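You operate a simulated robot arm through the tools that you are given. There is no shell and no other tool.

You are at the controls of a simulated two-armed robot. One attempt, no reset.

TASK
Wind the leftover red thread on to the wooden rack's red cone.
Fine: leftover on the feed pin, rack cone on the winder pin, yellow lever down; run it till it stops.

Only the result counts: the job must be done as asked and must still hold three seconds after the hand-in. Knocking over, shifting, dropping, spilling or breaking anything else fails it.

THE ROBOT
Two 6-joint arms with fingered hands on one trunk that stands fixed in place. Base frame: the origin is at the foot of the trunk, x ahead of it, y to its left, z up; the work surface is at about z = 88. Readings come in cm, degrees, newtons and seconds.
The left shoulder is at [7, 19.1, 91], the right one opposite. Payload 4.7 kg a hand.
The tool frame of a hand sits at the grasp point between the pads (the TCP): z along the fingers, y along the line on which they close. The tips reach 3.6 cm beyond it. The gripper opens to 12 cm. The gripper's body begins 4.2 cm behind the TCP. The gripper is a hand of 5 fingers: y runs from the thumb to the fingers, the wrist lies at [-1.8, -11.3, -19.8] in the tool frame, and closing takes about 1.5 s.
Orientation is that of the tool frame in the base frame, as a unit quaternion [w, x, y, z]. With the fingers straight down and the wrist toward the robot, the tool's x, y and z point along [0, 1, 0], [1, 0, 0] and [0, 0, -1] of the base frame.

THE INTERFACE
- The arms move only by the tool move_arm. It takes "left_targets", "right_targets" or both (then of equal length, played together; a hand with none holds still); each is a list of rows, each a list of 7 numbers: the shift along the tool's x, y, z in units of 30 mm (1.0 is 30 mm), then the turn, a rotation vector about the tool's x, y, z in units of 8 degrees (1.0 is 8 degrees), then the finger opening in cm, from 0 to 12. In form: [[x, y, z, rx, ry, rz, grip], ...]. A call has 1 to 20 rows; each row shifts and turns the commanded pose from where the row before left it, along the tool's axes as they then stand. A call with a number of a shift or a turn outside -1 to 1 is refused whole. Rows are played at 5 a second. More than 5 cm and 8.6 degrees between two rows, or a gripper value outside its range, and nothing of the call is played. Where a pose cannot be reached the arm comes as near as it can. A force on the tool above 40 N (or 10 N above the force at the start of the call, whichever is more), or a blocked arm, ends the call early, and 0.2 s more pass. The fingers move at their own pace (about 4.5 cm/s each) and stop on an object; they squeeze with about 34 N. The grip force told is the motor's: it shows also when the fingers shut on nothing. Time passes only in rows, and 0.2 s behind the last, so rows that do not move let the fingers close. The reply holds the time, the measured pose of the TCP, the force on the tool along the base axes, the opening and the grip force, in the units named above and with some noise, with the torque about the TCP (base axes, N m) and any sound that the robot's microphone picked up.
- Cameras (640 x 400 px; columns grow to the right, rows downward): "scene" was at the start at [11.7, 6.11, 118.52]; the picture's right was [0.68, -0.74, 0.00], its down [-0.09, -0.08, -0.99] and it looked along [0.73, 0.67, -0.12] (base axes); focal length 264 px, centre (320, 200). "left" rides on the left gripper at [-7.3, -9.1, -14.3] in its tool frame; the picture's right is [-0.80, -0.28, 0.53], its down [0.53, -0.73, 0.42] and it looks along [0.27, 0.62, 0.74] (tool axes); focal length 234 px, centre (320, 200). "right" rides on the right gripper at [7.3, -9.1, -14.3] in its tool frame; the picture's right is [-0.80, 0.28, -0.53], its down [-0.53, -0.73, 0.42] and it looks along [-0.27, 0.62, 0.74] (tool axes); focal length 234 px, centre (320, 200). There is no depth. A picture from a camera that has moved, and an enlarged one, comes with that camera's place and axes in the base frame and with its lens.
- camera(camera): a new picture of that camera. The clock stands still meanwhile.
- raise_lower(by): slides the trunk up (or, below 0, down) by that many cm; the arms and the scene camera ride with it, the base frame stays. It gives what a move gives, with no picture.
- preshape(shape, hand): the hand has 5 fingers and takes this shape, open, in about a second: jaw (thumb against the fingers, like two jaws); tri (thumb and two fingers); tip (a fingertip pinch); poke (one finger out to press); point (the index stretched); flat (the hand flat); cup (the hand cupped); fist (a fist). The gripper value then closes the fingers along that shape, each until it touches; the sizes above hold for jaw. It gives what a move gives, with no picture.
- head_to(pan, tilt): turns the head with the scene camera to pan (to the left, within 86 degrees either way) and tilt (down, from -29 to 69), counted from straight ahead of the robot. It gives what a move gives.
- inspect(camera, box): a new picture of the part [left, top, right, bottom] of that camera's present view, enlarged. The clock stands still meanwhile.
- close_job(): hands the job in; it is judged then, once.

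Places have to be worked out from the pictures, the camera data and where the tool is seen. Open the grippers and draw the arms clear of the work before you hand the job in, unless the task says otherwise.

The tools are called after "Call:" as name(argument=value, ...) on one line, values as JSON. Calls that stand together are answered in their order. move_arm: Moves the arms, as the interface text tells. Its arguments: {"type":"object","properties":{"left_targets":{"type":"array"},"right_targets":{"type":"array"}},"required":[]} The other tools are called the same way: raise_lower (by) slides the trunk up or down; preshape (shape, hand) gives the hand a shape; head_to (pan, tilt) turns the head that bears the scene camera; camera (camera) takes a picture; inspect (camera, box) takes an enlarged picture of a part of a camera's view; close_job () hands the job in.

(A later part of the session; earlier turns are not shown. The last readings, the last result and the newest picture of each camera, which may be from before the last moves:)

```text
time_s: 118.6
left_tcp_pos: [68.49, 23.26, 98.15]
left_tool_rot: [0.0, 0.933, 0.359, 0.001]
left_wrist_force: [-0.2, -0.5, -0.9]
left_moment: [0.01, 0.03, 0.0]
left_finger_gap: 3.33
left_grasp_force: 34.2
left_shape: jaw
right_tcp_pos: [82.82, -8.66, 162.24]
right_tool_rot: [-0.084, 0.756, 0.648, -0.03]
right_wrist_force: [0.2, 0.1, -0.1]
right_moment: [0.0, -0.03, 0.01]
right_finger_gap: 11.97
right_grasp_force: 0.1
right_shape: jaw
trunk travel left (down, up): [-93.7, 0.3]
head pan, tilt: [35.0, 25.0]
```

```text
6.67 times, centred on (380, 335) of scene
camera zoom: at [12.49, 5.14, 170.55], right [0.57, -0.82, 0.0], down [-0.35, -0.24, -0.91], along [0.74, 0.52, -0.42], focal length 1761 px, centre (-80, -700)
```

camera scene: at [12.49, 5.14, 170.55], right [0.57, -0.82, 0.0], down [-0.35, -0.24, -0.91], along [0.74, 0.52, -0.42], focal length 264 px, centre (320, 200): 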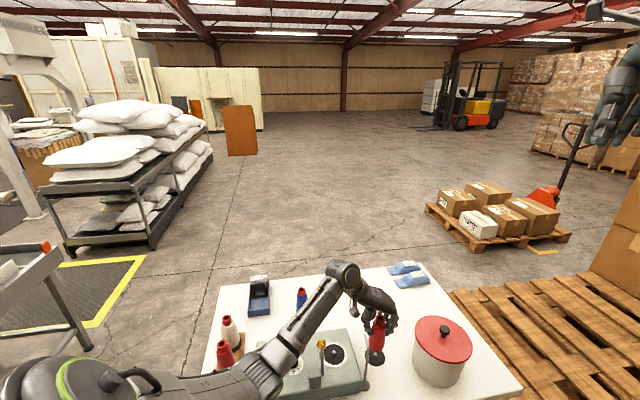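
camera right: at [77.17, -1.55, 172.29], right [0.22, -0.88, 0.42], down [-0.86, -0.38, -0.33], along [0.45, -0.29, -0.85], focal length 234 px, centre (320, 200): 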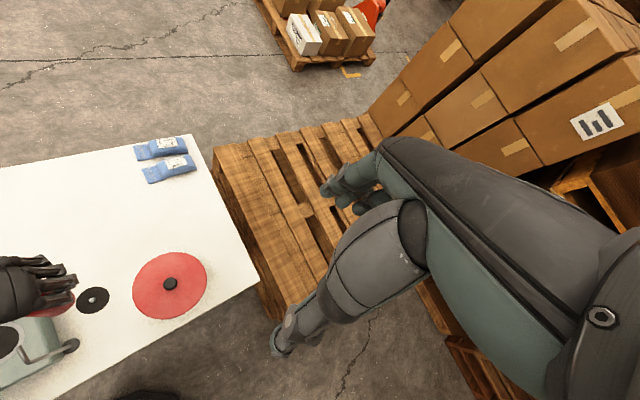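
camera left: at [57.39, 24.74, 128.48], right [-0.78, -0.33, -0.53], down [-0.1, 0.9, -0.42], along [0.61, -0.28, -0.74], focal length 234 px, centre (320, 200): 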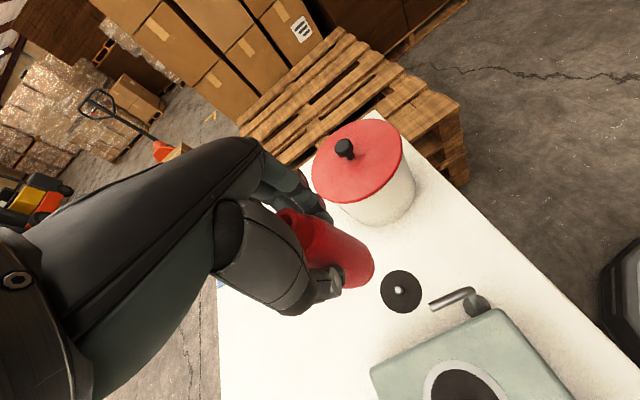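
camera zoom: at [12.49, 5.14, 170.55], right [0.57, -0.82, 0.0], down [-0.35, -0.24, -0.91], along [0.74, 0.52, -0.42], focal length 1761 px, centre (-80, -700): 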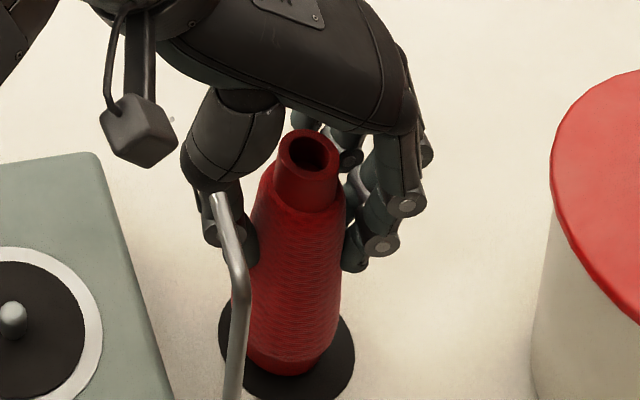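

Base is now at ≈88.6 with no contact force, so the pin is inside the cone. Lower the last few millimetres until it seats.

Call:
move_arm(left_targets=[[0, 0, 0.05, 0, 0, 0, 2], [0, 0, 0.05, 0, 0, 0, 2], [0, 0, 0, 0, 0, 0, 2]])

Call:
move_arm(left_targets=[[0, 0, 0.05, 0, 0, 0, 2], [0, 0, 0, 0, 0, 0, 2]])

```text
time_s: 119.4
left_tcp_pos: [68.43, 23.08, 97.84]
left_tool_rot: [0.0, 0.933, 0.36, 0.001]
left_wrist_force: [0.2, 0.0, -0.4]
left_moment: [0.03, -0.03, -0.01]
left_finger_gap: 3.32
left_grasp_force: 33.8
left_shape: jaw
right_tcp_pos: [82.78, -8.64, 162.3]
right_tool_rot: [-0.084, 0.757, 0.647, -0.029]
right_wrist_force: [0.2, 0.3, 0.7]
right_moment: [0.03, -0.01, -0.05]
right_finger_gap: 12.01
right_grasp_force: 0.0
right_shape: jaw
trunk travel left (down, up): [-93.7, 0.3]
head pan, tilt: [35.0, 25.0]
```

```text
time_s: 120.0
left_tcp_pos: [68.35, 23.15, 97.58]
left_tool_rot: [0.0, 0.933, 0.359, 0.001]
left_wrist_force: [0.3, 0.2, -0.9]
left_moment: [0.0, 0.0, -0.01]
left_finger_gap: 3.33
left_grasp_force: 34.2
left_shape: jaw
right_tcp_pos: [82.89, -8.6, 162.25]
right_tool_rot: [-0.084, 0.757, 0.648, -0.028]
right_wrist_force: [-0.4, 0.9, -0.2]
right_moment: [0.01, 0.0, -0.03]
right_finger_gap: 12.0
right_grasp_force: 0.1
right_shape: jaw
trunk travel left (down, up): [-93.7, 0.3]
head pan, tilt: [35.0, 25.0]
```

Height equals the original grasp height on the table. One more tiny step to verify seating, then a look.

Call:
move_arm(left_targets=[[0, 0, 0.05, 0, 0, 0, 2], [0, 0, 0, 0, 0, 0, 2]])

Call:
inspect(camera="scene", box=[355, 305, 405, 365])

Call:
inspect(camera="left", box=[260, 190, 460, 320])

```text
time_s: 120.6
left_tcp_pos: [68.48, 23.15, 97.55]
left_tool_rot: [0.001, 0.933, 0.359, 0.001]
left_wrist_force: [0.2, 0.9, -0.3]
left_moment: [0.0, 0.02, -0.03]
left_finger_gap: 3.31
left_grasp_force: 34.4
left_shape: jaw
right_tcp_pos: [82.79, -8.7, 162.26]
right_tool_rot: [-0.084, 0.757, 0.647, -0.029]
right_wrist_force: [1.1, 0.8, 0.6]
right_moment: [0.0, 0.0, -0.01]
right_finger_gap: 11.98
right_grasp_force: 0.0
right_shape: jaw
trunk travel left (down, up): [-93.7, 0.3]
head pan, tilt: [35.0, 25.0]
```

```text
6.67 times, centred on (380, 335) of scene
camera zoom: at [12.48, 5.15, 170.55], right [0.57, -0.82, 0.0], down [-0.35, -0.24, -0.91], along [0.74, 0.52, -0.42], focal length 1761 px, centre (-80, -700)
```

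zoom: 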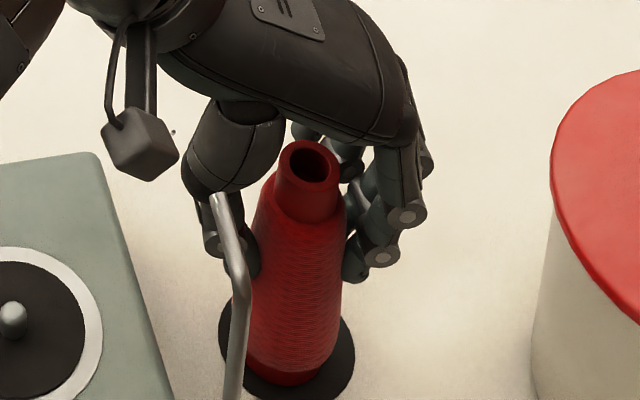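

```text
3.08 times, centred on (360, 255) of left
camera zoom: at [56.95, 25.11, 111.81], right [-0.78, -0.33, -0.53], down [-0.1, 0.9, -0.42], along [0.61, -0.28, -0.74], focal length 720 px, centre (197, 31)
```

zoom: 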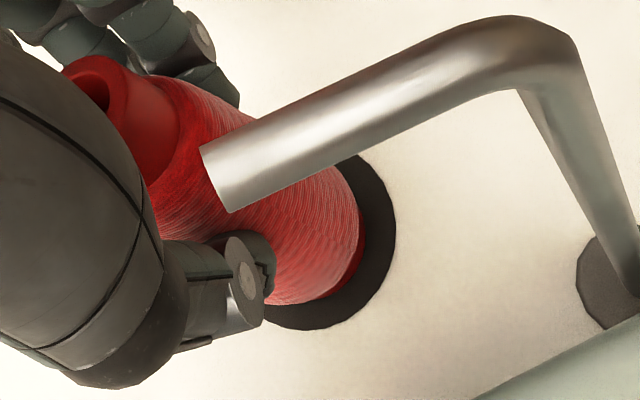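

The cone stands on the feed disc with the pin inside. Release by opening only to 6 cm (the thread guide is near the thumb).

Call:
move_arm(left_targets=[[0, 0, 0, 0, 0, 0, 4], [0, 0, 0, 0, 0, 0, 5], [0, 0, 0, 0, 0, 0, 6], [0, 0, 0, 0, 0, 0, 6], [0, 0, 0, 0, 0, 0, 6]])

Call:
inspect(camera="scene", box=[345, 290, 415, 370])

Call:
inspect(camera="left", box=[260, 190, 460, 320])

```text
time_s: 121.8
left_tcp_pos: [68.44, 23.13, 97.62]
left_tool_rot: [0.0, 0.933, 0.359, 0.001]
left_wrist_force: [-0.1, 0.3, -0.8]
left_moment: [0.03, 0.03, 0.04]
left_finger_gap: 5.95
left_grasp_force: 0.1
left_shape: jaw
right_tcp_pos: [82.75, -8.68, 162.31]
right_tool_rot: [-0.085, 0.757, 0.647, -0.029]
right_wrist_force: [-0.1, 0.5, -1.2]
right_moment: [-0.01, 0.0, -0.02]
right_finger_gap: 11.97
right_grasp_force: 0.0
right_shape: jaw
trunk travel left (down, up): [-93.7, 0.3]
head pan, tilt: [35.0, 25.0]
```

```text
5.00 times, centred on (380, 330) of scene
camera zoom: at [12.48, 5.14, 170.55], right [0.57, -0.82, 0.0], down [-0.35, -0.24, -0.91], along [0.74, 0.52, -0.42], focal length 1321 px, centre (20, -450)
```

zoom: 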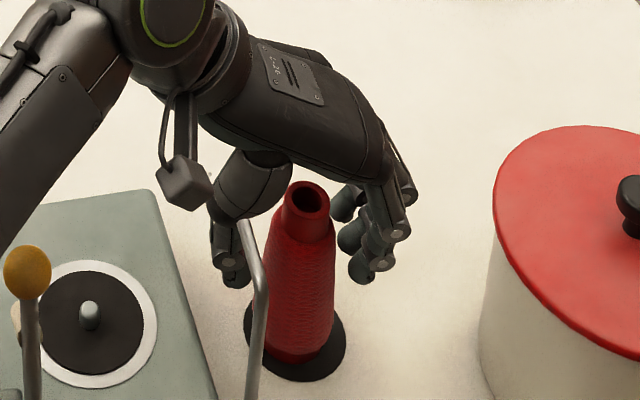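

```text
3.08 times, centred on (360, 255) of left
camera zoom: at [56.95, 25.11, 111.81], right [-0.78, -0.33, -0.53], down [-0.1, 0.9, -0.42], along [0.61, -0.28, -0.74], focal length 720 px, centre (197, 31)
```

zoom: 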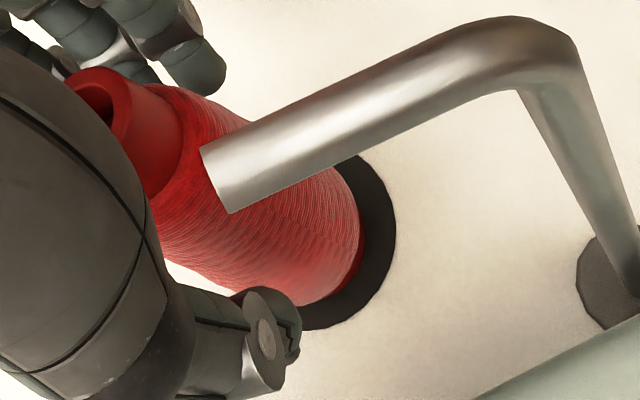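

The cone stands upright on its own. Lift the hand straight up.

Call:
move_arm(left_targets=[[0, 0, -0.4, 0, 0, 0, 6], [0, 0, -0.8, 0, 0, 0, 6], [0, 0, -1, 0, 0, 0, 6], [0, 0, -1, 0, 0, 0, 6], [0, 0, -1, 0, 0, 0, 6], [0, 0, -1, 0, 0, 0, 6], [0, 0, -1, 0, 0, 0, 6]])

Call:
inspect(camera="scene", box=[190, 260, 450, 400])

```text
time_s: 123.4
left_tcp_pos: [68.29, 23.01, 116.25]
left_tool_rot: [-0.002, 0.934, 0.359, 0.001]
left_wrist_force: [-0.9, -0.5, -0.1]
left_moment: [0.0, 0.01, 0.01]
left_finger_gap: 5.95
left_grasp_force: 0.0
left_shape: jaw
right_tcp_pos: [82.77, -8.79, 162.26]
right_tool_rot: [-0.084, 0.757, 0.647, -0.029]
right_wrist_force: [-0.6, -0.1, -0.5]
right_moment: [-0.01, 0.01, 0.03]
right_finger_gap: 11.98
right_grasp_force: 0.1
right_shape: jaw
trunk travel left (down, up): [-93.7, 0.3]
head pan, tilt: [35.0, 25.0]
```

```text
2.46 times, centred on (320, 330) of scene
camera zoom: at [12.48, 5.11, 170.55], right [0.57, -0.82, 0.0], down [-0.35, -0.24, -0.91], along [0.74, 0.52, -0.42], focal length 650 px, centre (320, -120)
```

zoom: 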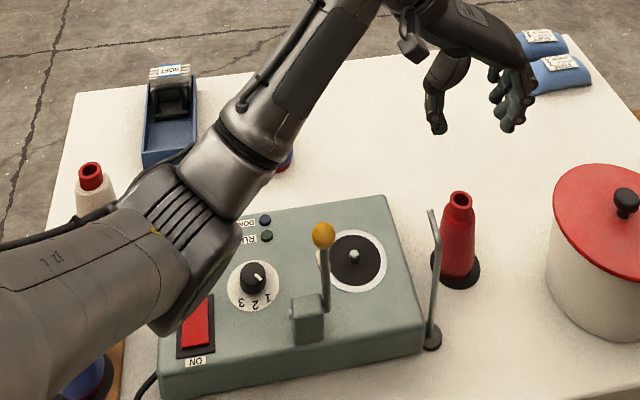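

Leftover is on the feed pin. Next the rack's red cone near [37.7, 56.5]; I move the hand toward it in stages at safe height, watching the elbow.

Call:
move_arm(left_targets=[[0, -1, 0, 0, 0, 0, 8], [0, -1, 0, 0, 0, 0, 8], [0, -1, 0, 0, 0, 0, 8], [0, -1, 0, 0, 0, 0, 8], [0, -1, 0, 0, 0, 0, 8], [0, -1, 0, 0, 0, 0, 8]])

Call:
head_to(pan=50, tilt=30)

Call:
camera(camera="scene")

```text
time_s: 124.8
left_tcp_pos: [56.29, 36.34, 116.47]
left_tool_rot: [0.001, 0.933, 0.359, 0.001]
left_wrist_force: [-0.5, 0.7, -0.3]
left_moment: [0.01, -0.01, -0.03]
left_finger_gap: 7.98
left_grasp_force: 0.1
left_shape: jaw
right_tcp_pos: [82.65, -8.55, 162.22]
right_tool_rot: [-0.084, 0.757, 0.647, -0.029]
right_wrist_force: [-0.2, 0.9, -0.3]
right_moment: [0.01, -0.01, -0.04]
right_finger_gap: 12.0
right_grasp_force: 0.1
right_shape: jaw
trunk travel left (down, up): [-93.7, 0.3]
head pan, tilt: [35.0, 25.0]
```

```text
time_s: 125.6
left_tcp_pos: [56.32, 36.23, 116.44]
left_tool_rot: [0.0, 0.933, 0.36, 0.001]
left_wrist_force: [0.5, -0.7, 0.0]
left_moment: [-0.02, 0.0, 0.0]
left_finger_gap: 7.94
left_grasp_force: 0.1
left_shape: jaw
right_tcp_pos: [82.69, -8.55, 162.21]
right_tool_rot: [-0.084, 0.756, 0.648, -0.029]
right_wrist_force: [-0.5, -0.6, 0.0]
right_moment: [-0.02, 0.01, -0.06]
right_finger_gap: 11.98
right_grasp_force: 0.0
right_shape: jaw
trunk travel left (down, up): [-93.7, 0.3]
head pan, tilt: [50.0, 30.0]
```

```text
taken
camera scene: at [10.73, 6.8, 169.76], right [0.77, -0.64, 0.0], down [-0.32, -0.38, -0.87], along [0.56, 0.66, -0.5], focal length 264 px, centre (320, 200)
```

scene: 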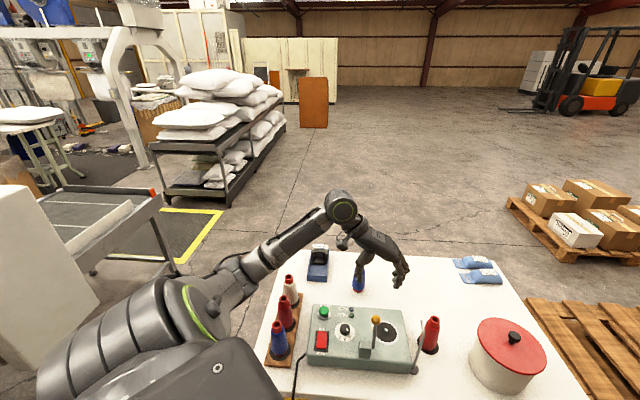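

The elbow folds outward and stays high. Continue toward the rack.

Call:
move_arm(left_targets=[[0, -1, 0, 0, 0, 0, 8], [0, -1, 0, 0, 0, 0, 8], [0, -1, 0, 0, 0, 0, 8], [0, -1, 0, 0, 0, 0, 8], [0, -1, 0, 0, 0, 0, 8]])

Call:
camera(camera="scene")

```text
time_s: 126.8
left_tcp_pos: [45.86, 47.62, 116.58]
left_tool_rot: [0.001, 0.934, 0.358, 0.001]
left_wrist_force: [-0.5, 0.1, 0.5]
left_moment: [0.0, -0.05, 0.01]
left_finger_gap: 7.99
left_grasp_force: 0.1
left_shape: jaw
right_tcp_pos: [82.42, -8.63, 162.43]
right_tool_rot: [-0.083, 0.757, 0.648, -0.028]
right_wrist_force: [-0.8, 0.9, -0.5]
right_moment: [-0.03, -0.06, 0.0]
right_finger_gap: 11.99
right_grasp_force: 0.1
right_shape: jaw
trunk travel left (down, up): [-93.7, 0.3]
head pan, tilt: [50.0, 30.0]
```

```text
taken
camera scene: at [10.46, 6.9, 169.77], right [0.77, -0.64, 0.0], down [-0.32, -0.38, -0.87], along [0.56, 0.66, -0.5], focal length 264 px, centre (320, 200)
```

scene: 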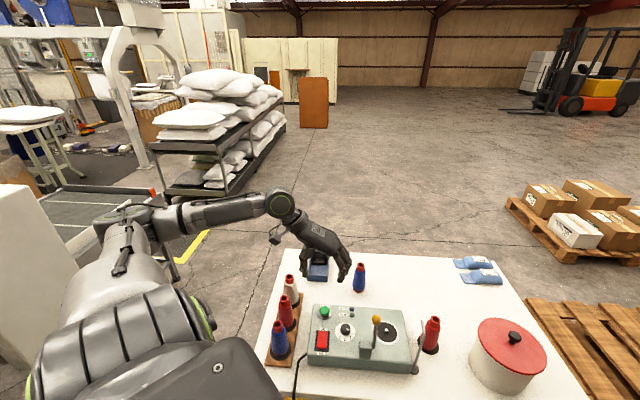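

The arm folds neatly outward. Continue the last ~12 cm to above the red rack cone.

Call:
move_arm(left_targets=[[0, -1, 0, 0, 0, 0, 8], [0, -1, 0, 0, 0, 0, 8], [0, -1, 0, 0, 0, 0, 8], [0, -1, 0, 0, 0, 0, 8], [0, 0, 0, 0, 0, 0, 8]])

Call:
camera(camera="scene")

Call:
camera(camera="left")

```text
time_s: 128.0
left_tcp_pos: [39.16, 55.95, 115.88]
left_tool_rot: [-0.001, 0.933, 0.359, 0.001]
left_wrist_force: [-0.2, 0.2, -0.8]
left_moment: [0.02, 0.01, 0.03]
left_finger_gap: 7.99
left_grasp_force: 0.1
left_shape: jaw
left hand out of reach, approached as far as the arm can: row 4
right_tcp_pos: [82.76, -8.63, 162.36]
right_tool_rot: [-0.085, 0.757, 0.647, -0.029]
right_wrist_force: [-0.1, 0.4, 0.6]
right_moment: [0.01, -0.01, 0.0]
right_finger_gap: 11.98
right_grasp_force: 0.0
right_shape: jaw
trunk travel left (down, up): [-93.7, 0.3]
head pan, tilt: [50.0, 30.0]
```

```text
taken
camera scene: at [10.68, 6.91, 169.75], right [0.77, -0.64, 0.0], down [-0.32, -0.38, -0.87], along [0.56, 0.66, -0.5], focal length 264 px, centre (320, 200)
```

scene: 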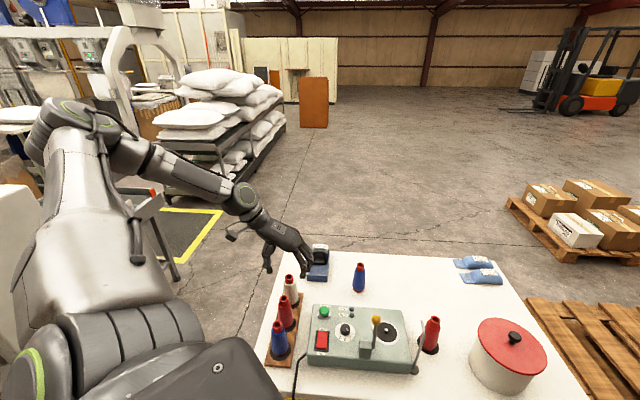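

```text
taken
camera left: at [27.66, 57.94, 130.11], right [-0.78, -0.33, -0.53], down [-0.1, 0.9, -0.42], along [0.61, -0.28, -0.74], focal length 234 px, centre (320, 200)
```

left: 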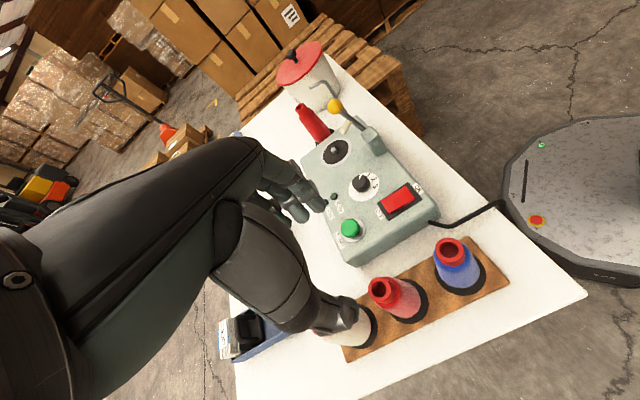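

I'm nearly above the rack; the red cone appears slightly farther back-left. Zoom to measure.

Call:
inspect(camera="left", box=[310, 220, 520, 360])

Call:
inspect(camera="scene", box=[240, 220, 350, 370])

```text
2.86 times, centred on (415, 290) of left
camera zoom: at [27.66, 57.94, 130.11], right [-0.78, -0.33, -0.53], down [-0.1, 0.9, -0.42], along [0.61, -0.28, -0.74], focal length 669 px, centre (49, -57)
```

zoom: 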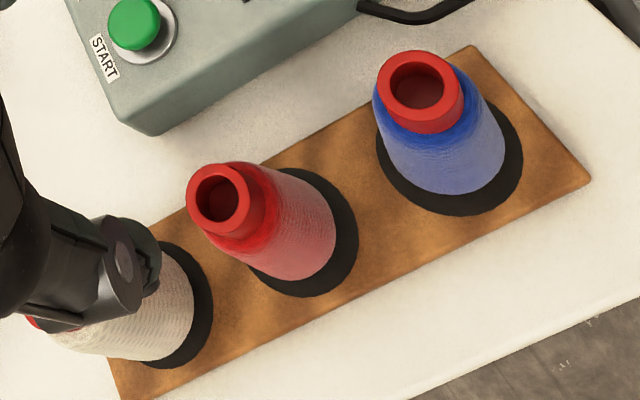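

```text
2.67 times, centred on (295, 295) of scene
camera zoom: at [10.68, 6.91, 169.75], right [0.77, -0.64, 0.0], down [-0.32, -0.38, -0.87], along [0.56, 0.66, -0.5], focal length 704 px, centre (387, -53)
```

zoom: 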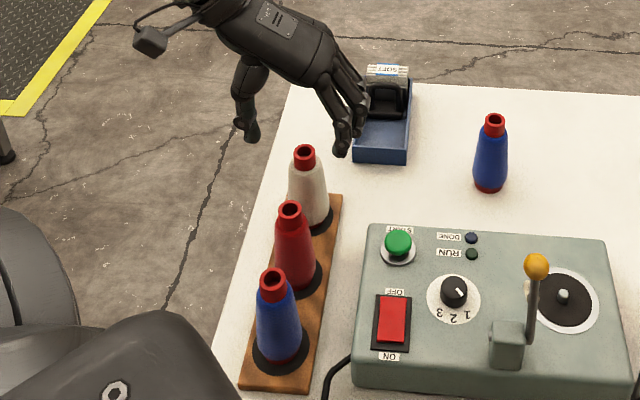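

Best estimate for the red rack cone: [37.85, 57.2]. Shift and descend to just above its top with the fingers at 7 cm.

Call:
move_arm(left_targets=[[-0.01, -0.15, 0.82, 0, 0, 0, 7], [-0.01, -0.15, 0.82, 0, 0, 0, 7], [-0.01, -0.15, 0.82, 0, 0, 0, 7], [-0.01, -0.15, 0.82, 0, 0, 0, 7], [0, 0, 0, 0, 0, 0, 7]])

Call:
inspect(camera="left", box=[250, 190, 460, 330])

Call:
inspect(camera="scene", box=[240, 220, 350, 370])

```text
time_s: 129.2
left_tcp_pos: [37.93, 57.05, 106.14]
left_tool_rot: [-0.001, 0.933, 0.359, 0.0]
left_wrist_force: [-0.2, 0.5, 0.1]
left_moment: [-0.05, 0.0, 0.01]
left_finger_gap: 7.03
left_grasp_force: 0.0
left_shape: jaw
right_tcp_pos: [82.72, -8.52, 162.2]
right_tool_rot: [-0.085, 0.757, 0.648, -0.029]
right_wrist_force: [0.4, 0.1, 0.3]
right_moment: [0.01, 0.02, -0.03]
right_finger_gap: 11.97
right_grasp_force: 0.0
right_shape: jaw
trunk travel left (down, up): [-93.7, 0.3]
head pan, tilt: [50.0, 30.0]
```

```text
2.86 times, centred on (355, 260) of left
camera zoom: at [26.43, 59.06, 120.38], right [-0.78, -0.33, -0.53], down [-0.1, 0.9, -0.42], along [0.61, -0.28, -0.74], focal length 669 px, centre (220, 29)
```

zoom: 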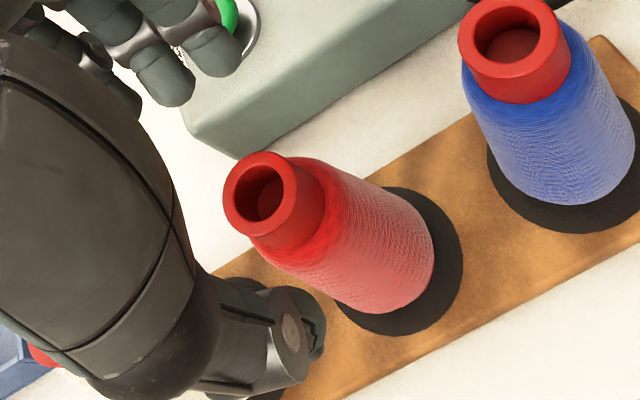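

```text
2.67 times, centred on (295, 295) of scene
camera zoom: at [10.73, 6.85, 169.75], right [0.77, -0.64, 0.0], down [-0.32, -0.38, -0.87], along [0.56, 0.66, -0.5], focal length 704 px, centre (387, -53)
```

zoom: 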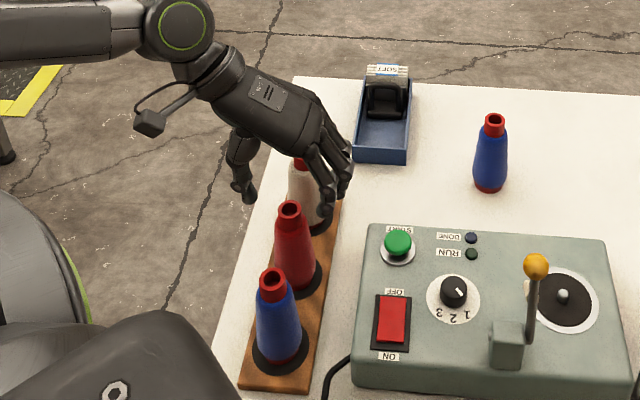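

The scene camera shows the hand axis right on the cone (left-camera bias was also seen before). Descend to grasp height z≈99.7.

Call:
move_arm(left_targets=[[0, 0, 0.7, 0, 0, 0, 7], [0, 0, 0.75, 0, 0, 0, 7], [0, 0, 0.7, 0, 0, 0, 7], [0, 0, 0, 0, 0, 0, 7]])

Call:
inspect(camera="left", box=[250, 190, 460, 330])

Call:
inspect(camera="scene", box=[240, 220, 350, 370])

```text
time_s: 130.2
left_tcp_pos: [37.95, 57.06, 99.7]
left_tool_rot: [-0.001, 0.933, 0.359, 0.001]
left_wrist_force: [-0.7, -0.3, 0.1]
left_moment: [-0.02, -0.02, -0.05]
left_finger_gap: 7.04
left_grasp_force: 0.1
left_shape: jaw
right_tcp_pos: [82.77, -8.73, 162.27]
right_tool_rot: [-0.085, 0.757, 0.648, -0.029]
right_wrist_force: [-0.1, 0.0, -0.5]
right_moment: [0.04, 0.01, 0.02]
right_finger_gap: 11.99
right_grasp_force: 0.1
right_shape: jaw
trunk travel left (down, up): [-93.7, 0.3]
head pan, tilt: [50.0, 30.0]
```

```text
2.86 times, centred on (355, 260) of left
camera zoom: at [26.44, 59.07, 113.97], right [-0.78, -0.33, -0.53], down [-0.09, 0.9, -0.42], along [0.61, -0.28, -0.74], focal length 669 px, centre (220, 29)
```

zoom: 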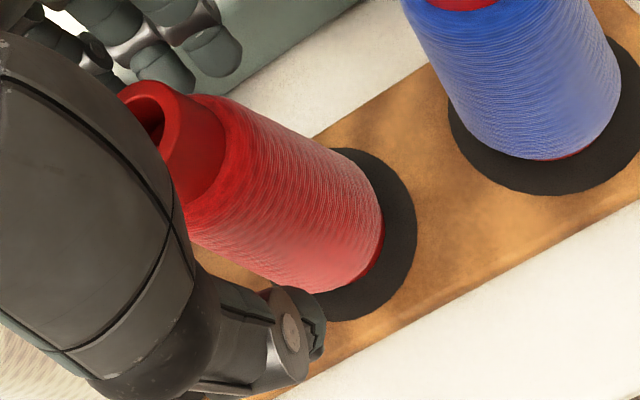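

```text
2.67 times, centred on (295, 295) of scene
camera zoom: at [10.73, 6.78, 169.76], right [0.77, -0.64, 0.0], down [-0.32, -0.38, -0.87], along [0.56, 0.66, -0.5], focal length 704 px, centre (387, -53)
```

zoom: 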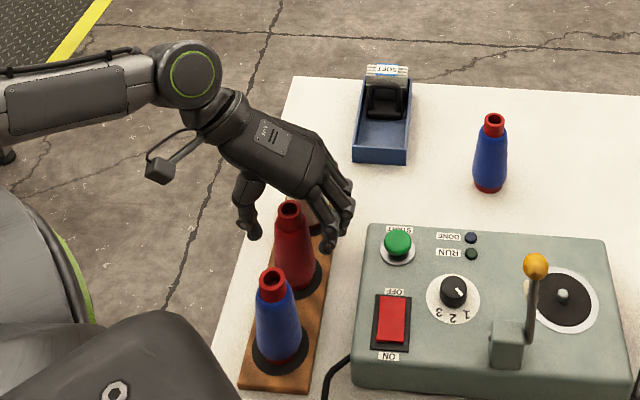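

The views disagree slightly about centring, so let me take closer pictures of the finger gaps on both sides of the cone.

Call:
inspect(camera="scene", box=[265, 280, 315, 340])

Call:
inspect(camera="left", box=[280, 190, 380, 310])

```text
6.67 times, centred on (290, 310) of scene
camera zoom: at [10.73, 6.78, 169.76], right [0.77, -0.64, 0.0], down [-0.32, -0.38, -0.87], along [0.56, 0.66, -0.5], focal length 1761 px, centre (520, -533)
```

zoom: 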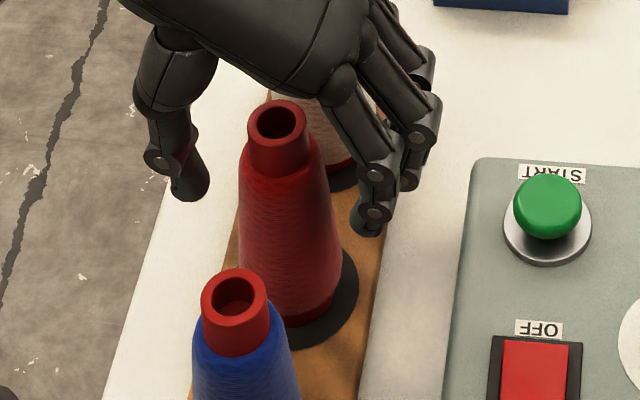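

```text
3.33 times, centred on (330, 250) of left
camera zoom: at [26.44, 59.07, 113.97], right [-0.78, -0.33, -0.53], down [-0.09, 0.9, -0.42], along [0.61, -0.28, -0.74], focal length 781 px, centre (287, 33)
```

zoom: 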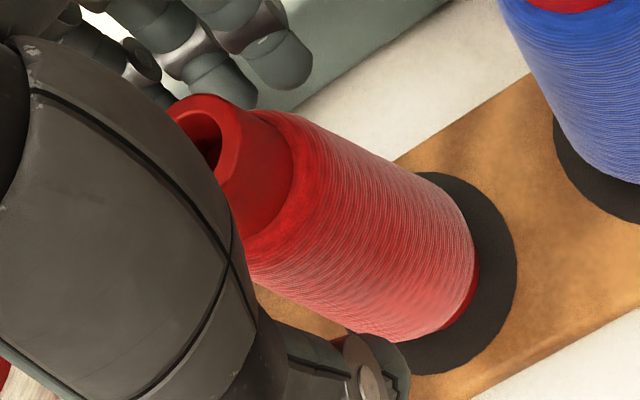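

Scene geometry shows thumb and fingers about equally spaced from the cone. I make a tiny correction (−0.3 cm along tool x, −0.15 along y) and close in stages, watching lateral force.

Call:
move_arm(left_targets=[[-0.1, -0.05, 0, 0, 0, 0, 6], [0, 0, 0, 0, 0, 0, 5], [0, 0, 0, 0, 0, 0, 4.4], [0, 0, 0, 0, 0, 0, 4.4]])

Call:
inspect(camera="scene", box=[265, 280, 315, 340])

```text
time_s: 131.2
left_tcp_pos: [37.63, 57.03, 99.69]
left_tool_rot: [0.0, 0.933, 0.359, 0.0]
left_wrist_force: [-0.3, 0.1, 0.2]
left_moment: [0.01, 0.02, 0.01]
left_finger_gap: 4.46
left_grasp_force: 0.0
left_shape: jaw
right_tcp_pos: [82.76, -8.65, 162.23]
right_tool_rot: [-0.084, 0.756, 0.648, -0.029]
right_wrist_force: [-0.7, 0.0, 0.3]
right_moment: [-0.03, 0.01, 0.0]
right_finger_gap: 12.0
right_grasp_force: 0.1
right_shape: jaw
trunk travel left (down, up): [-93.7, 0.3]
head pan, tilt: [50.0, 30.0]
```

```text
6.67 times, centred on (290, 310) of scene
camera zoom: at [10.73, 6.81, 169.76], right [0.77, -0.64, 0.0], down [-0.32, -0.38, -0.87], along [0.56, 0.66, -0.5], focal length 1761 px, centre (520, -533)
```

zoom: 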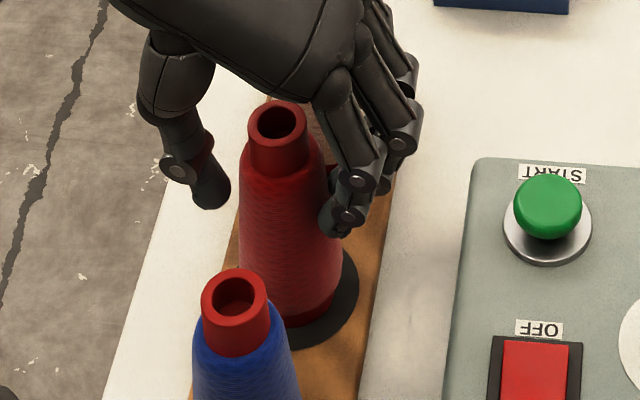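

At 4.5 cm the fingers are nearly touching while the thumb still has ~0.5 cm, so I shift the hand 0.25 cm toward the fingers side and close fully.

Call:
move_arm(left_targets=[[0, 0.08, 0, 0, 0, 0, 4.4], [0, 0, 0, 0, 0, 0, 3.8], [0, 0, 0, 0, 0, 0, 3.4], [0, 0, 0, 0, 0, 0, 3]])

Call:
move_arm(left_targets=[[0, 0, 0, 0, 0, 0, 2], [0, 0, 0, 0, 0, 0, 2], [0, 0, 0, 0, 0, 0, 2], [0, 0, 0, 0, 0, 0, 2]])

Call:
inspect(camera="scene", box=[265, 280, 315, 340])

```text
time_s: 132.2
left_tcp_pos: [37.83, 56.81, 99.71]
left_tool_rot: [0.0, 0.933, 0.359, 0.001]
left_wrist_force: [-1.0, -0.6, 1.5]
left_moment: [0.03, 0.02, 0.02]
left_finger_gap: 3.09
left_grasp_force: 33.9
left_shape: jaw
right_tcp_pos: [82.75, -8.7, 162.13]
right_tool_rot: [-0.084, 0.757, 0.647, -0.029]
right_wrist_force: [0.3, 0.3, 0.7]
right_moment: [-0.03, 0.0, 0.0]
right_finger_gap: 11.96
right_grasp_force: 0.1
right_shape: jaw
trunk travel left (down, up): [-93.7, 0.3]
head pan, tilt: [50.0, 30.0]
```

```text
time_s: 133.2
left_tcp_pos: [37.83, 56.78, 99.68]
left_tool_rot: [0.0, 0.933, 0.359, 0.001]
left_wrist_force: [-0.9, -0.1, 3.2]
left_moment: [-0.02, 0.0, 0.0]
left_finger_gap: 3.17
left_grasp_force: 34.2
left_shape: jaw
right_tcp_pos: [82.63, -8.77, 162.31]
right_tool_rot: [-0.084, 0.757, 0.648, -0.029]
right_wrist_force: [-0.4, 0.3, -0.2]
right_moment: [0.0, -0.02, -0.04]
right_finger_gap: 11.99
right_grasp_force: 0.1
right_shape: jaw
trunk travel left (down, up): [-93.7, 0.3]
head pan, tilt: [50.0, 30.0]
```

```text
6.67 times, centred on (290, 310) of scene
camera zoom: at [10.7, 6.77, 169.76], right [0.77, -0.64, 0.0], down [-0.32, -0.38, -0.87], along [0.56, 0.66, -0.5], focal length 1761 px, centre (520, -533)
```

zoom: 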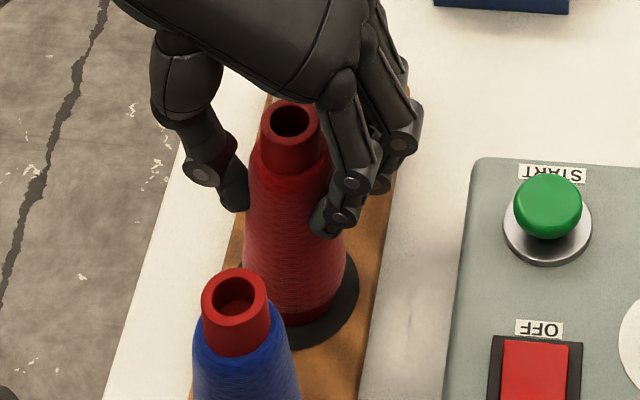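

Gripped, but the cone's top was pulled ~0.6 cm toward the fingers (slight tilt on its pin). I shift the hand back 0.5 cm to set it upright before lifting.

Call:
move_arm(left_targets=[[0, -0.08, 0, 0, 0, 0, 2], [0, -0.08, 0, 0, 0, 0, 2], [0, 0, 0, 0, 0, 0, 2]])

Call:
inspect(camera="scene", box=[265, 280, 315, 340])

```text
time_s: 134.0
left_tcp_pos: [37.46, 57.25, 99.69]
left_tool_rot: [0.0, 0.933, 0.36, 0.001]
left_wrist_force: [1.2, -2.5, 3.8]
left_moment: [-0.18, -0.2, -0.01]
left_finger_gap: 3.16
left_grasp_force: 33.4
left_shape: jaw
right_tcp_pos: [82.85, -8.84, 162.23]
right_tool_rot: [-0.085, 0.757, 0.648, -0.029]
right_wrist_force: [0.3, -0.6, -0.4]
right_moment: [-0.02, -0.02, 0.0]
right_finger_gap: 11.95
right_grasp_force: 0.1
right_shape: jaw
trunk travel left (down, up): [-93.7, 0.3]
head pan, tilt: [50.0, 30.0]
```

```text
6.67 times, centred on (290, 310) of scene
camera zoom: at [10.73, 6.74, 169.76], right [0.77, -0.64, 0.0], down [-0.32, -0.38, -0.87], along [0.56, 0.66, -0.5], focal length 1761 px, centre (520, -533)
```

zoom: 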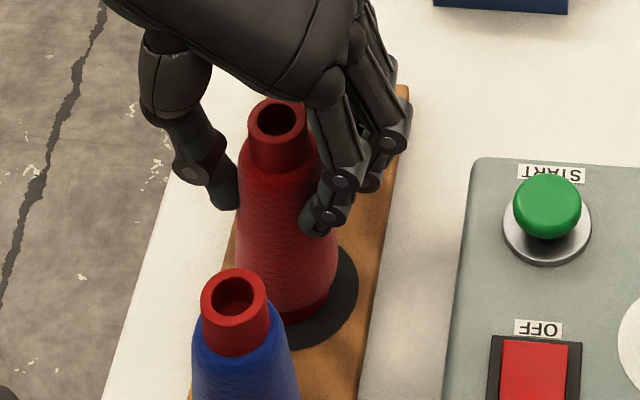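

Upright again with slight side load; I relieve 0.15 cm and lift vertically in small steps, watching that the rack stays put.

Call:
move_arm(left_targets=[[0, 0.05, 0, 0, 0, 0, 2], [0, 0, -0.1, 0, 0, 0, 2], [0, 0, -0.2, 0, 0, 0, 2], [0, 0, -0.3, 0, 0, 0, 2], [0, 0, 0, 0, 0, 0, 2]])

Call:
inspect(camera="scene", box=[250, 270, 320, 370])

```text
time_s: 135.2
left_tcp_pos: [37.46, 57.21, 101.51]
left_tool_rot: [-0.001, 0.933, 0.359, 0.001]
left_wrist_force: [0.5, -0.1, 0.0]
left_moment: [-0.01, 0.0, -0.03]
left_finger_gap: 3.13
left_grasp_force: 34.0
left_shape: jaw
right_tcp_pos: [82.67, -8.7, 162.33]
right_tool_rot: [-0.085, 0.757, 0.648, -0.029]
right_wrist_force: [-0.5, 0.5, 0.7]
right_moment: [0.0, -0.01, 0.02]
right_finger_gap: 11.99
right_grasp_force: 0.1
right_shape: jaw
trunk travel left (down, up): [-93.7, 0.3]
head pan, tilt: [50.0, 30.0]
```

```text
4.00 times, centred on (285, 320) of scene
camera zoom: at [10.75, 6.84, 169.75], right [0.77, -0.64, 0.0], down [-0.32, -0.38, -0.87], along [0.56, 0.66, -0.5], focal length 1057 px, centre (460, -280)
```

zoom: 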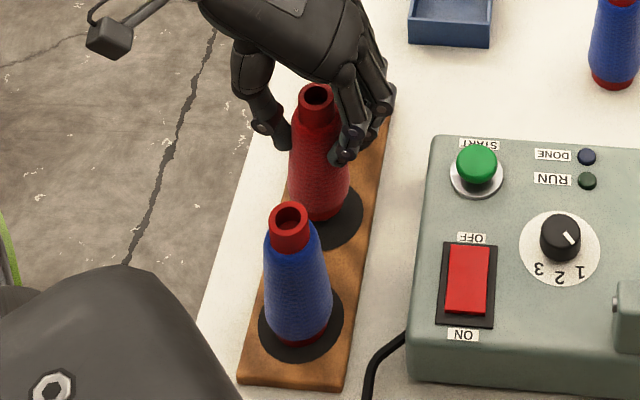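

Cone is free of its pin and the rack hasn't moved. Lift 16 cm and check.

Call:
move_arm(left_targets=[[0, 0, -0.6, 0, 0, 0, 2], [0, 0, -1, 0, 0, 0, 2], [0, 0, -1, 0, 0, 0, 2], [0, 0, -1, 0, 0, 0, 2], [0, 0, -1, 0, 0, 0, 2], [0, 0, -0.8, 0, 0, 0, 2]])

Call:
camera(camera="scene")

Call:
inspect(camera="left", box=[260, 190, 460, 320])

```text
time_s: 136.6
left_tcp_pos: [37.7, 57.29, 114.21]
left_tool_rot: [0.0, 0.933, 0.359, 0.0]
left_wrist_force: [0.8, -0.8, -0.2]
left_moment: [0.0, 0.01, -0.04]
left_finger_gap: 3.14
left_grasp_force: 34.1
left_shape: jaw
left hand out of reach, approached as far as the arm can: row 5, 6
right_tcp_pos: [82.98, -8.68, 162.19]
right_tool_rot: [-0.085, 0.757, 0.648, -0.029]
right_wrist_force: [-0.3, -0.3, 0.3]
right_moment: [-0.01, 0.01, -0.02]
right_finger_gap: 12.0
right_grasp_force: 0.1
right_shape: jaw
trunk travel left (down, up): [-93.7, 0.3]
head pan, tilt: [50.0, 30.0]
```

```text
taken
camera scene: at [10.81, 6.83, 169.74], right [0.77, -0.64, 0.0], down [-0.32, -0.38, -0.87], along [0.56, 0.66, -0.5], focal length 264 px, centre (320, 200)
```

scene: 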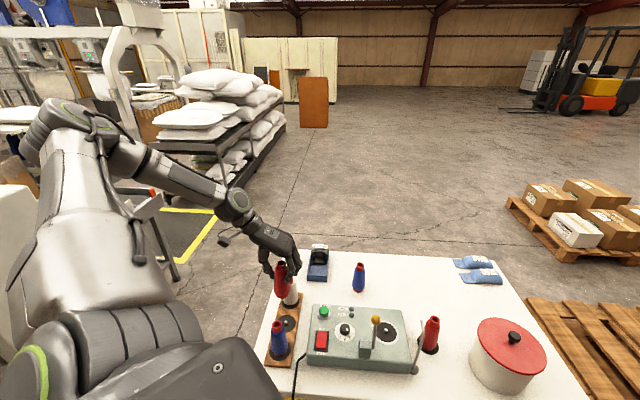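

```text
3.08 times, centred on (360, 255) of left
camera zoom: at [26.17, 59.18, 128.46], right [-0.78, -0.33, -0.53], down [-0.1, 0.9, -0.42], along [0.61, -0.28, -0.74], focal length 720 px, centre (197, 31)
```

zoom: 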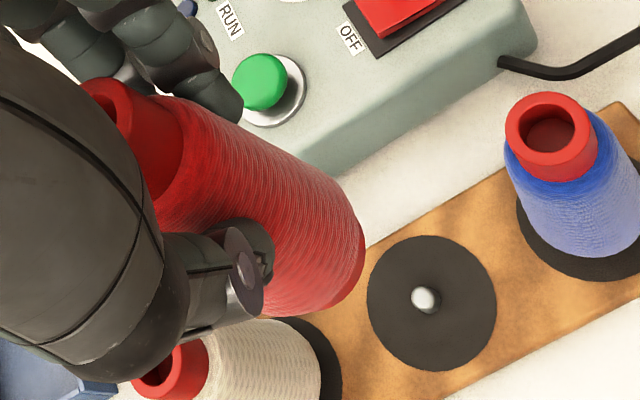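

The cone is lifted and hangs as the first one did. Carry it back along the same line toward the winder, rising slightly.

Call:
move_arm(left_targets=[[0, 0.7, 0, 0, 0, 0, 2], [0, 1, -0.1, 0, 0, 0, 2], [0, 1, -0.2, 0, 0, 0, 2], [0, 1, -0.3, 0, 0, 0, 2], [0, 1, -0.3, 0, 0, 0, 2], [0, 1, -0.3, 0, 0, 0, 2]])

Call:
camera(camera="scene")

```text
time_s: 138.0
left_tcp_pos: [49.18, 44.43, 117.76]
left_tool_rot: [-0.003, 0.933, 0.359, -0.001]
left_wrist_force: [0.0, 0.7, -0.2]
left_moment: [-0.01, 0.01, 0.0]
left_finger_gap: 3.1
left_grasp_force: 33.7
left_shape: jaw
right_tcp_pos: [82.97, -8.75, 162.18]
right_tool_rot: [-0.085, 0.756, 0.648, -0.029]
right_wrist_force: [0.6, 0.1, -0.6]
right_moment: [0.02, 0.0, 0.0]
right_finger_gap: 11.97
right_grasp_force: 0.2
right_shape: jaw
trunk travel left (down, up): [-93.7, 0.3]
head pan, tilt: [50.0, 30.0]
```

```text
taken
camera scene: at [10.97, 6.72, 169.74], right [0.77, -0.64, 0.0], down [-0.32, -0.38, -0.87], along [0.56, 0.66, -0.5], focal length 264 px, centre (320, 200)
```

scene: 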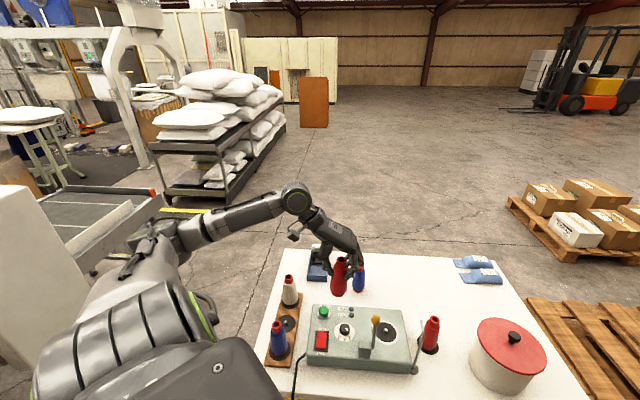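

Now rotate the hand 24° more (yaw −72°) and move over the winder pin [58, 31.9].

Call:
move_arm(left_targets=[[0, 0, -0.1, 0, 0, 1, 2], [0, 0, 0, 0, 0, 1, 2], [0, 0, 0, 0, 0, 1, 2], [0.3, 0.97, 0, 0, 0, 0, 2], [0.3, 0.97, 0, 0, 0, 0, 2], [0.3, 0.97, 0, 0, 0, 0, 2], [0.3, 0.97, 0, 0, 0, 0, 2], [0.3, 0.97, 0, 0, 0, 0, 2], [0, 0, 0, 0, 0, 0, 2]])

Call:
head_to(pan=40, tilt=35)

Call:
camera(camera="scene")

Call:
inspect(camera="scene", box=[280, 210, 400, 330])

Call:
inspect(camera="left", box=[260, 180, 480, 350])

```text
time_s: 140.0
left_tcp_pos: [57.59, 32.05, 118.02]
left_tool_rot: [-0.001, 0.988, 0.157, 0.001]
left_wrist_force: [-0.1, 0.5, -0.7]
left_moment: [-0.01, -0.03, -0.01]
left_finger_gap: 3.11
left_grasp_force: 34.0
left_shape: jaw
right_tcp_pos: [82.73, -8.65, 162.28]
right_tool_rot: [-0.084, 0.757, 0.647, -0.029]
right_wrist_force: [0.2, 1.2, -0.5]
right_moment: [-0.03, -0.01, 0.02]
right_finger_gap: 11.98
right_grasp_force: 0.1
right_shape: jaw
trunk travel left (down, up): [-93.7, 0.3]
head pan, tilt: [50.0, 30.0]
```

```text
time_s: 140.7
left_tcp_pos: [57.67, 32.1, 118.08]
left_tool_rot: [-0.001, 0.988, 0.157, 0.001]
left_wrist_force: [0.9, 0.9, -0.4]
left_moment: [0.02, 0.0, 0.01]
left_finger_gap: 3.12
left_grasp_force: 33.8
left_shape: jaw
right_tcp_pos: [82.81, -8.66, 162.26]
right_tool_rot: [-0.084, 0.757, 0.647, -0.029]
right_wrist_force: [-0.4, -0.4, 1.0]
right_moment: [-0.01, -0.03, 0.0]
right_finger_gap: 12.0
right_grasp_force: 0.1
right_shape: jaw
trunk travel left (down, up): [-93.7, 0.3]
head pan, tilt: [40.0, 35.0]
```

```text
taken
camera scene: at [11.64, 5.59, 168.98], right [0.64, -0.77, 0.0], down [-0.44, -0.37, -0.82], along [0.63, 0.53, -0.57], focal length 264 px, centre (320, 200)
```

scene: 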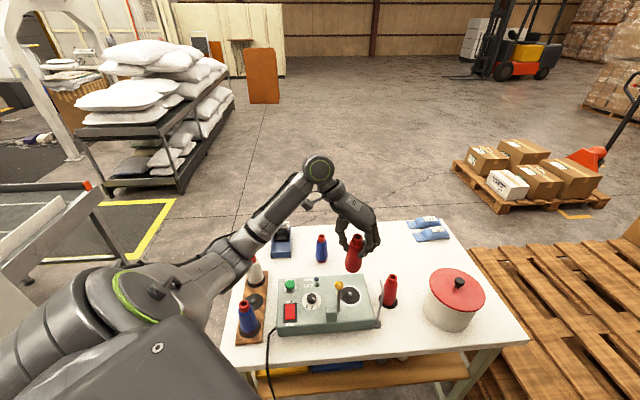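

```text
3.33 times, centred on (340, 270) of scene
camera zoom: at [11.64, 5.59, 168.98], right [0.64, -0.77, 0.0], down [-0.44, -0.37, -0.82], along [0.63, 0.53, -0.57], focal length 880 px, centre (253, -33)
```

zoom: 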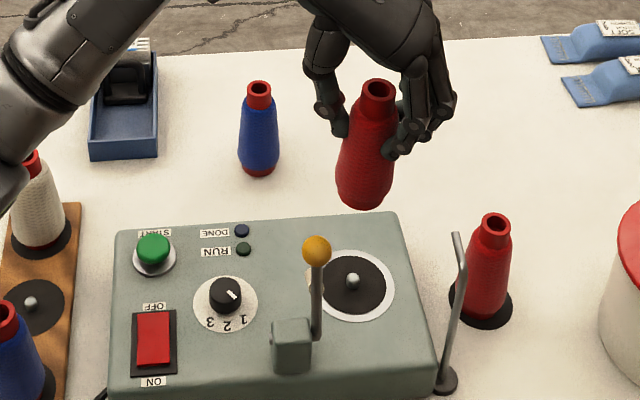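

```text
2.35 times, centred on (370, 265) of left
camera zoom: at [47.85, 38.55, 132.32], right [-0.85, 0.02, -0.53], down [0.28, 0.86, -0.42], along [0.45, -0.51, -0.74], focal length 551 px, centre (202, 47)
```

zoom: 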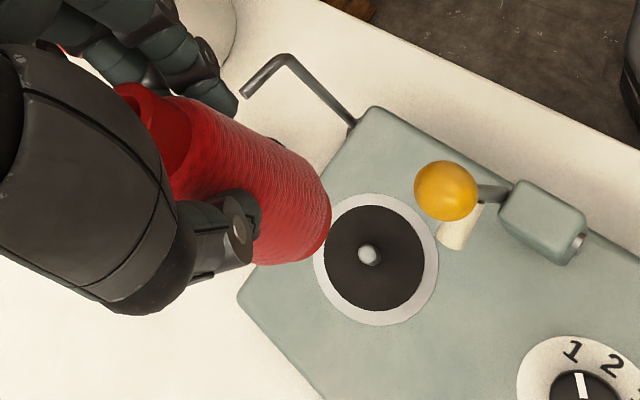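

The cone's base is almost right over the winder pin, with a ~2° lean. I correct the lean, shift slightly, and descend until the base is ~2 cm above the plate.

Call:
move_arm(left_targets=[[0.02, -0.045, 0.4, -0.15, 0, 0, 2], [0.02, -0.045, 0.8, -0.15, 0, 0, 2], [0, 0, 0.9, 0, 0, 0, 2], [0, 0, 0.9, 0, 0, 0, 2], [0, 0, 0.8, 0, 0, 0, 2], [0, 0, 0, 0, 0, 0, 2]])

Call:
inspect(camera="scene", box=[310, 230, 390, 320])

Call:
inspect(camera="left", box=[260, 180, 480, 350])

Call:
camera(camera="scene")

```text
time_s: 142.1
left_tcp_pos: [57.9, 31.8, 106.53]
left_tool_rot: [0.02, 0.987, 0.157, 0.004]
left_wrist_force: [-0.7, -0.2, -0.6]
left_moment: [-0.01, -0.01, -0.02]
left_finger_gap: 3.11
left_grasp_force: 34.0
left_shape: jaw
right_tcp_pos: [82.66, -8.76, 162.16]
right_tool_rot: [-0.084, 0.757, 0.647, -0.029]
right_wrist_force: [0.5, 0.4, 1.0]
right_moment: [0.01, -0.01, 0.01]
right_finger_gap: 11.98
right_grasp_force: 0.1
right_shape: jaw
trunk travel left (down, up): [-93.7, 0.3]
head pan, tilt: [40.0, 35.0]
```

```text
4.44 times, centred on (350, 275) of scene
camera zoom: at [11.68, 5.52, 168.98], right [0.64, -0.77, 0.0], down [-0.44, -0.37, -0.82], along [0.63, 0.53, -0.57], focal length 1174 px, centre (187, -133)
```

zoom: 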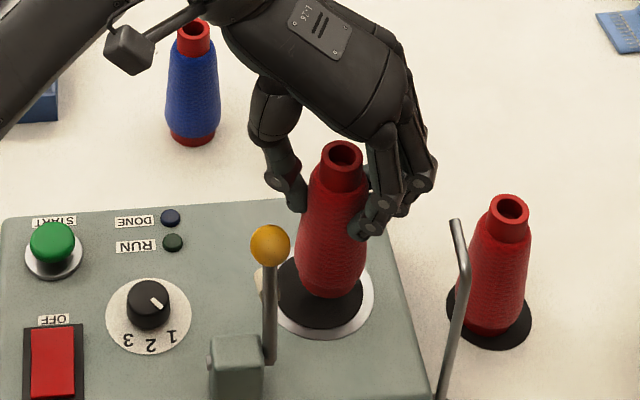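

```text
2.35 times, centred on (370, 265) of left
camera zoom: at [47.96, 38.96, 120.5], right [-0.84, 0.0, -0.54], down [0.28, 0.84, -0.45], along [0.46, -0.53, -0.71], focal length 551 px, centre (202, 47)
```

zoom: 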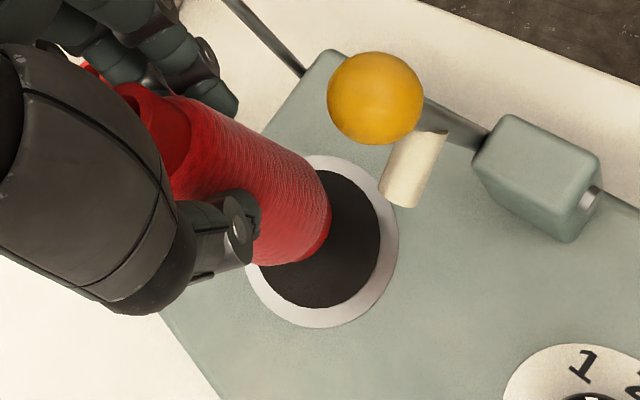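

```text
taken
camera scene: at [11.68, 5.52, 168.98], right [0.64, -0.77, 0.0], down [-0.44, -0.37, -0.82], along [0.63, 0.53, -0.57], focal length 264 px, centre (320, 200)
```

scene: 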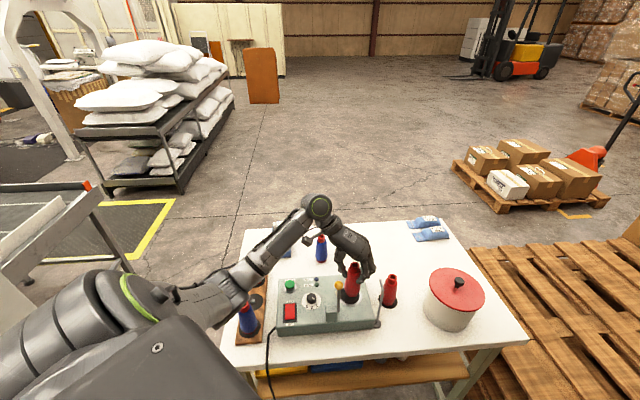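

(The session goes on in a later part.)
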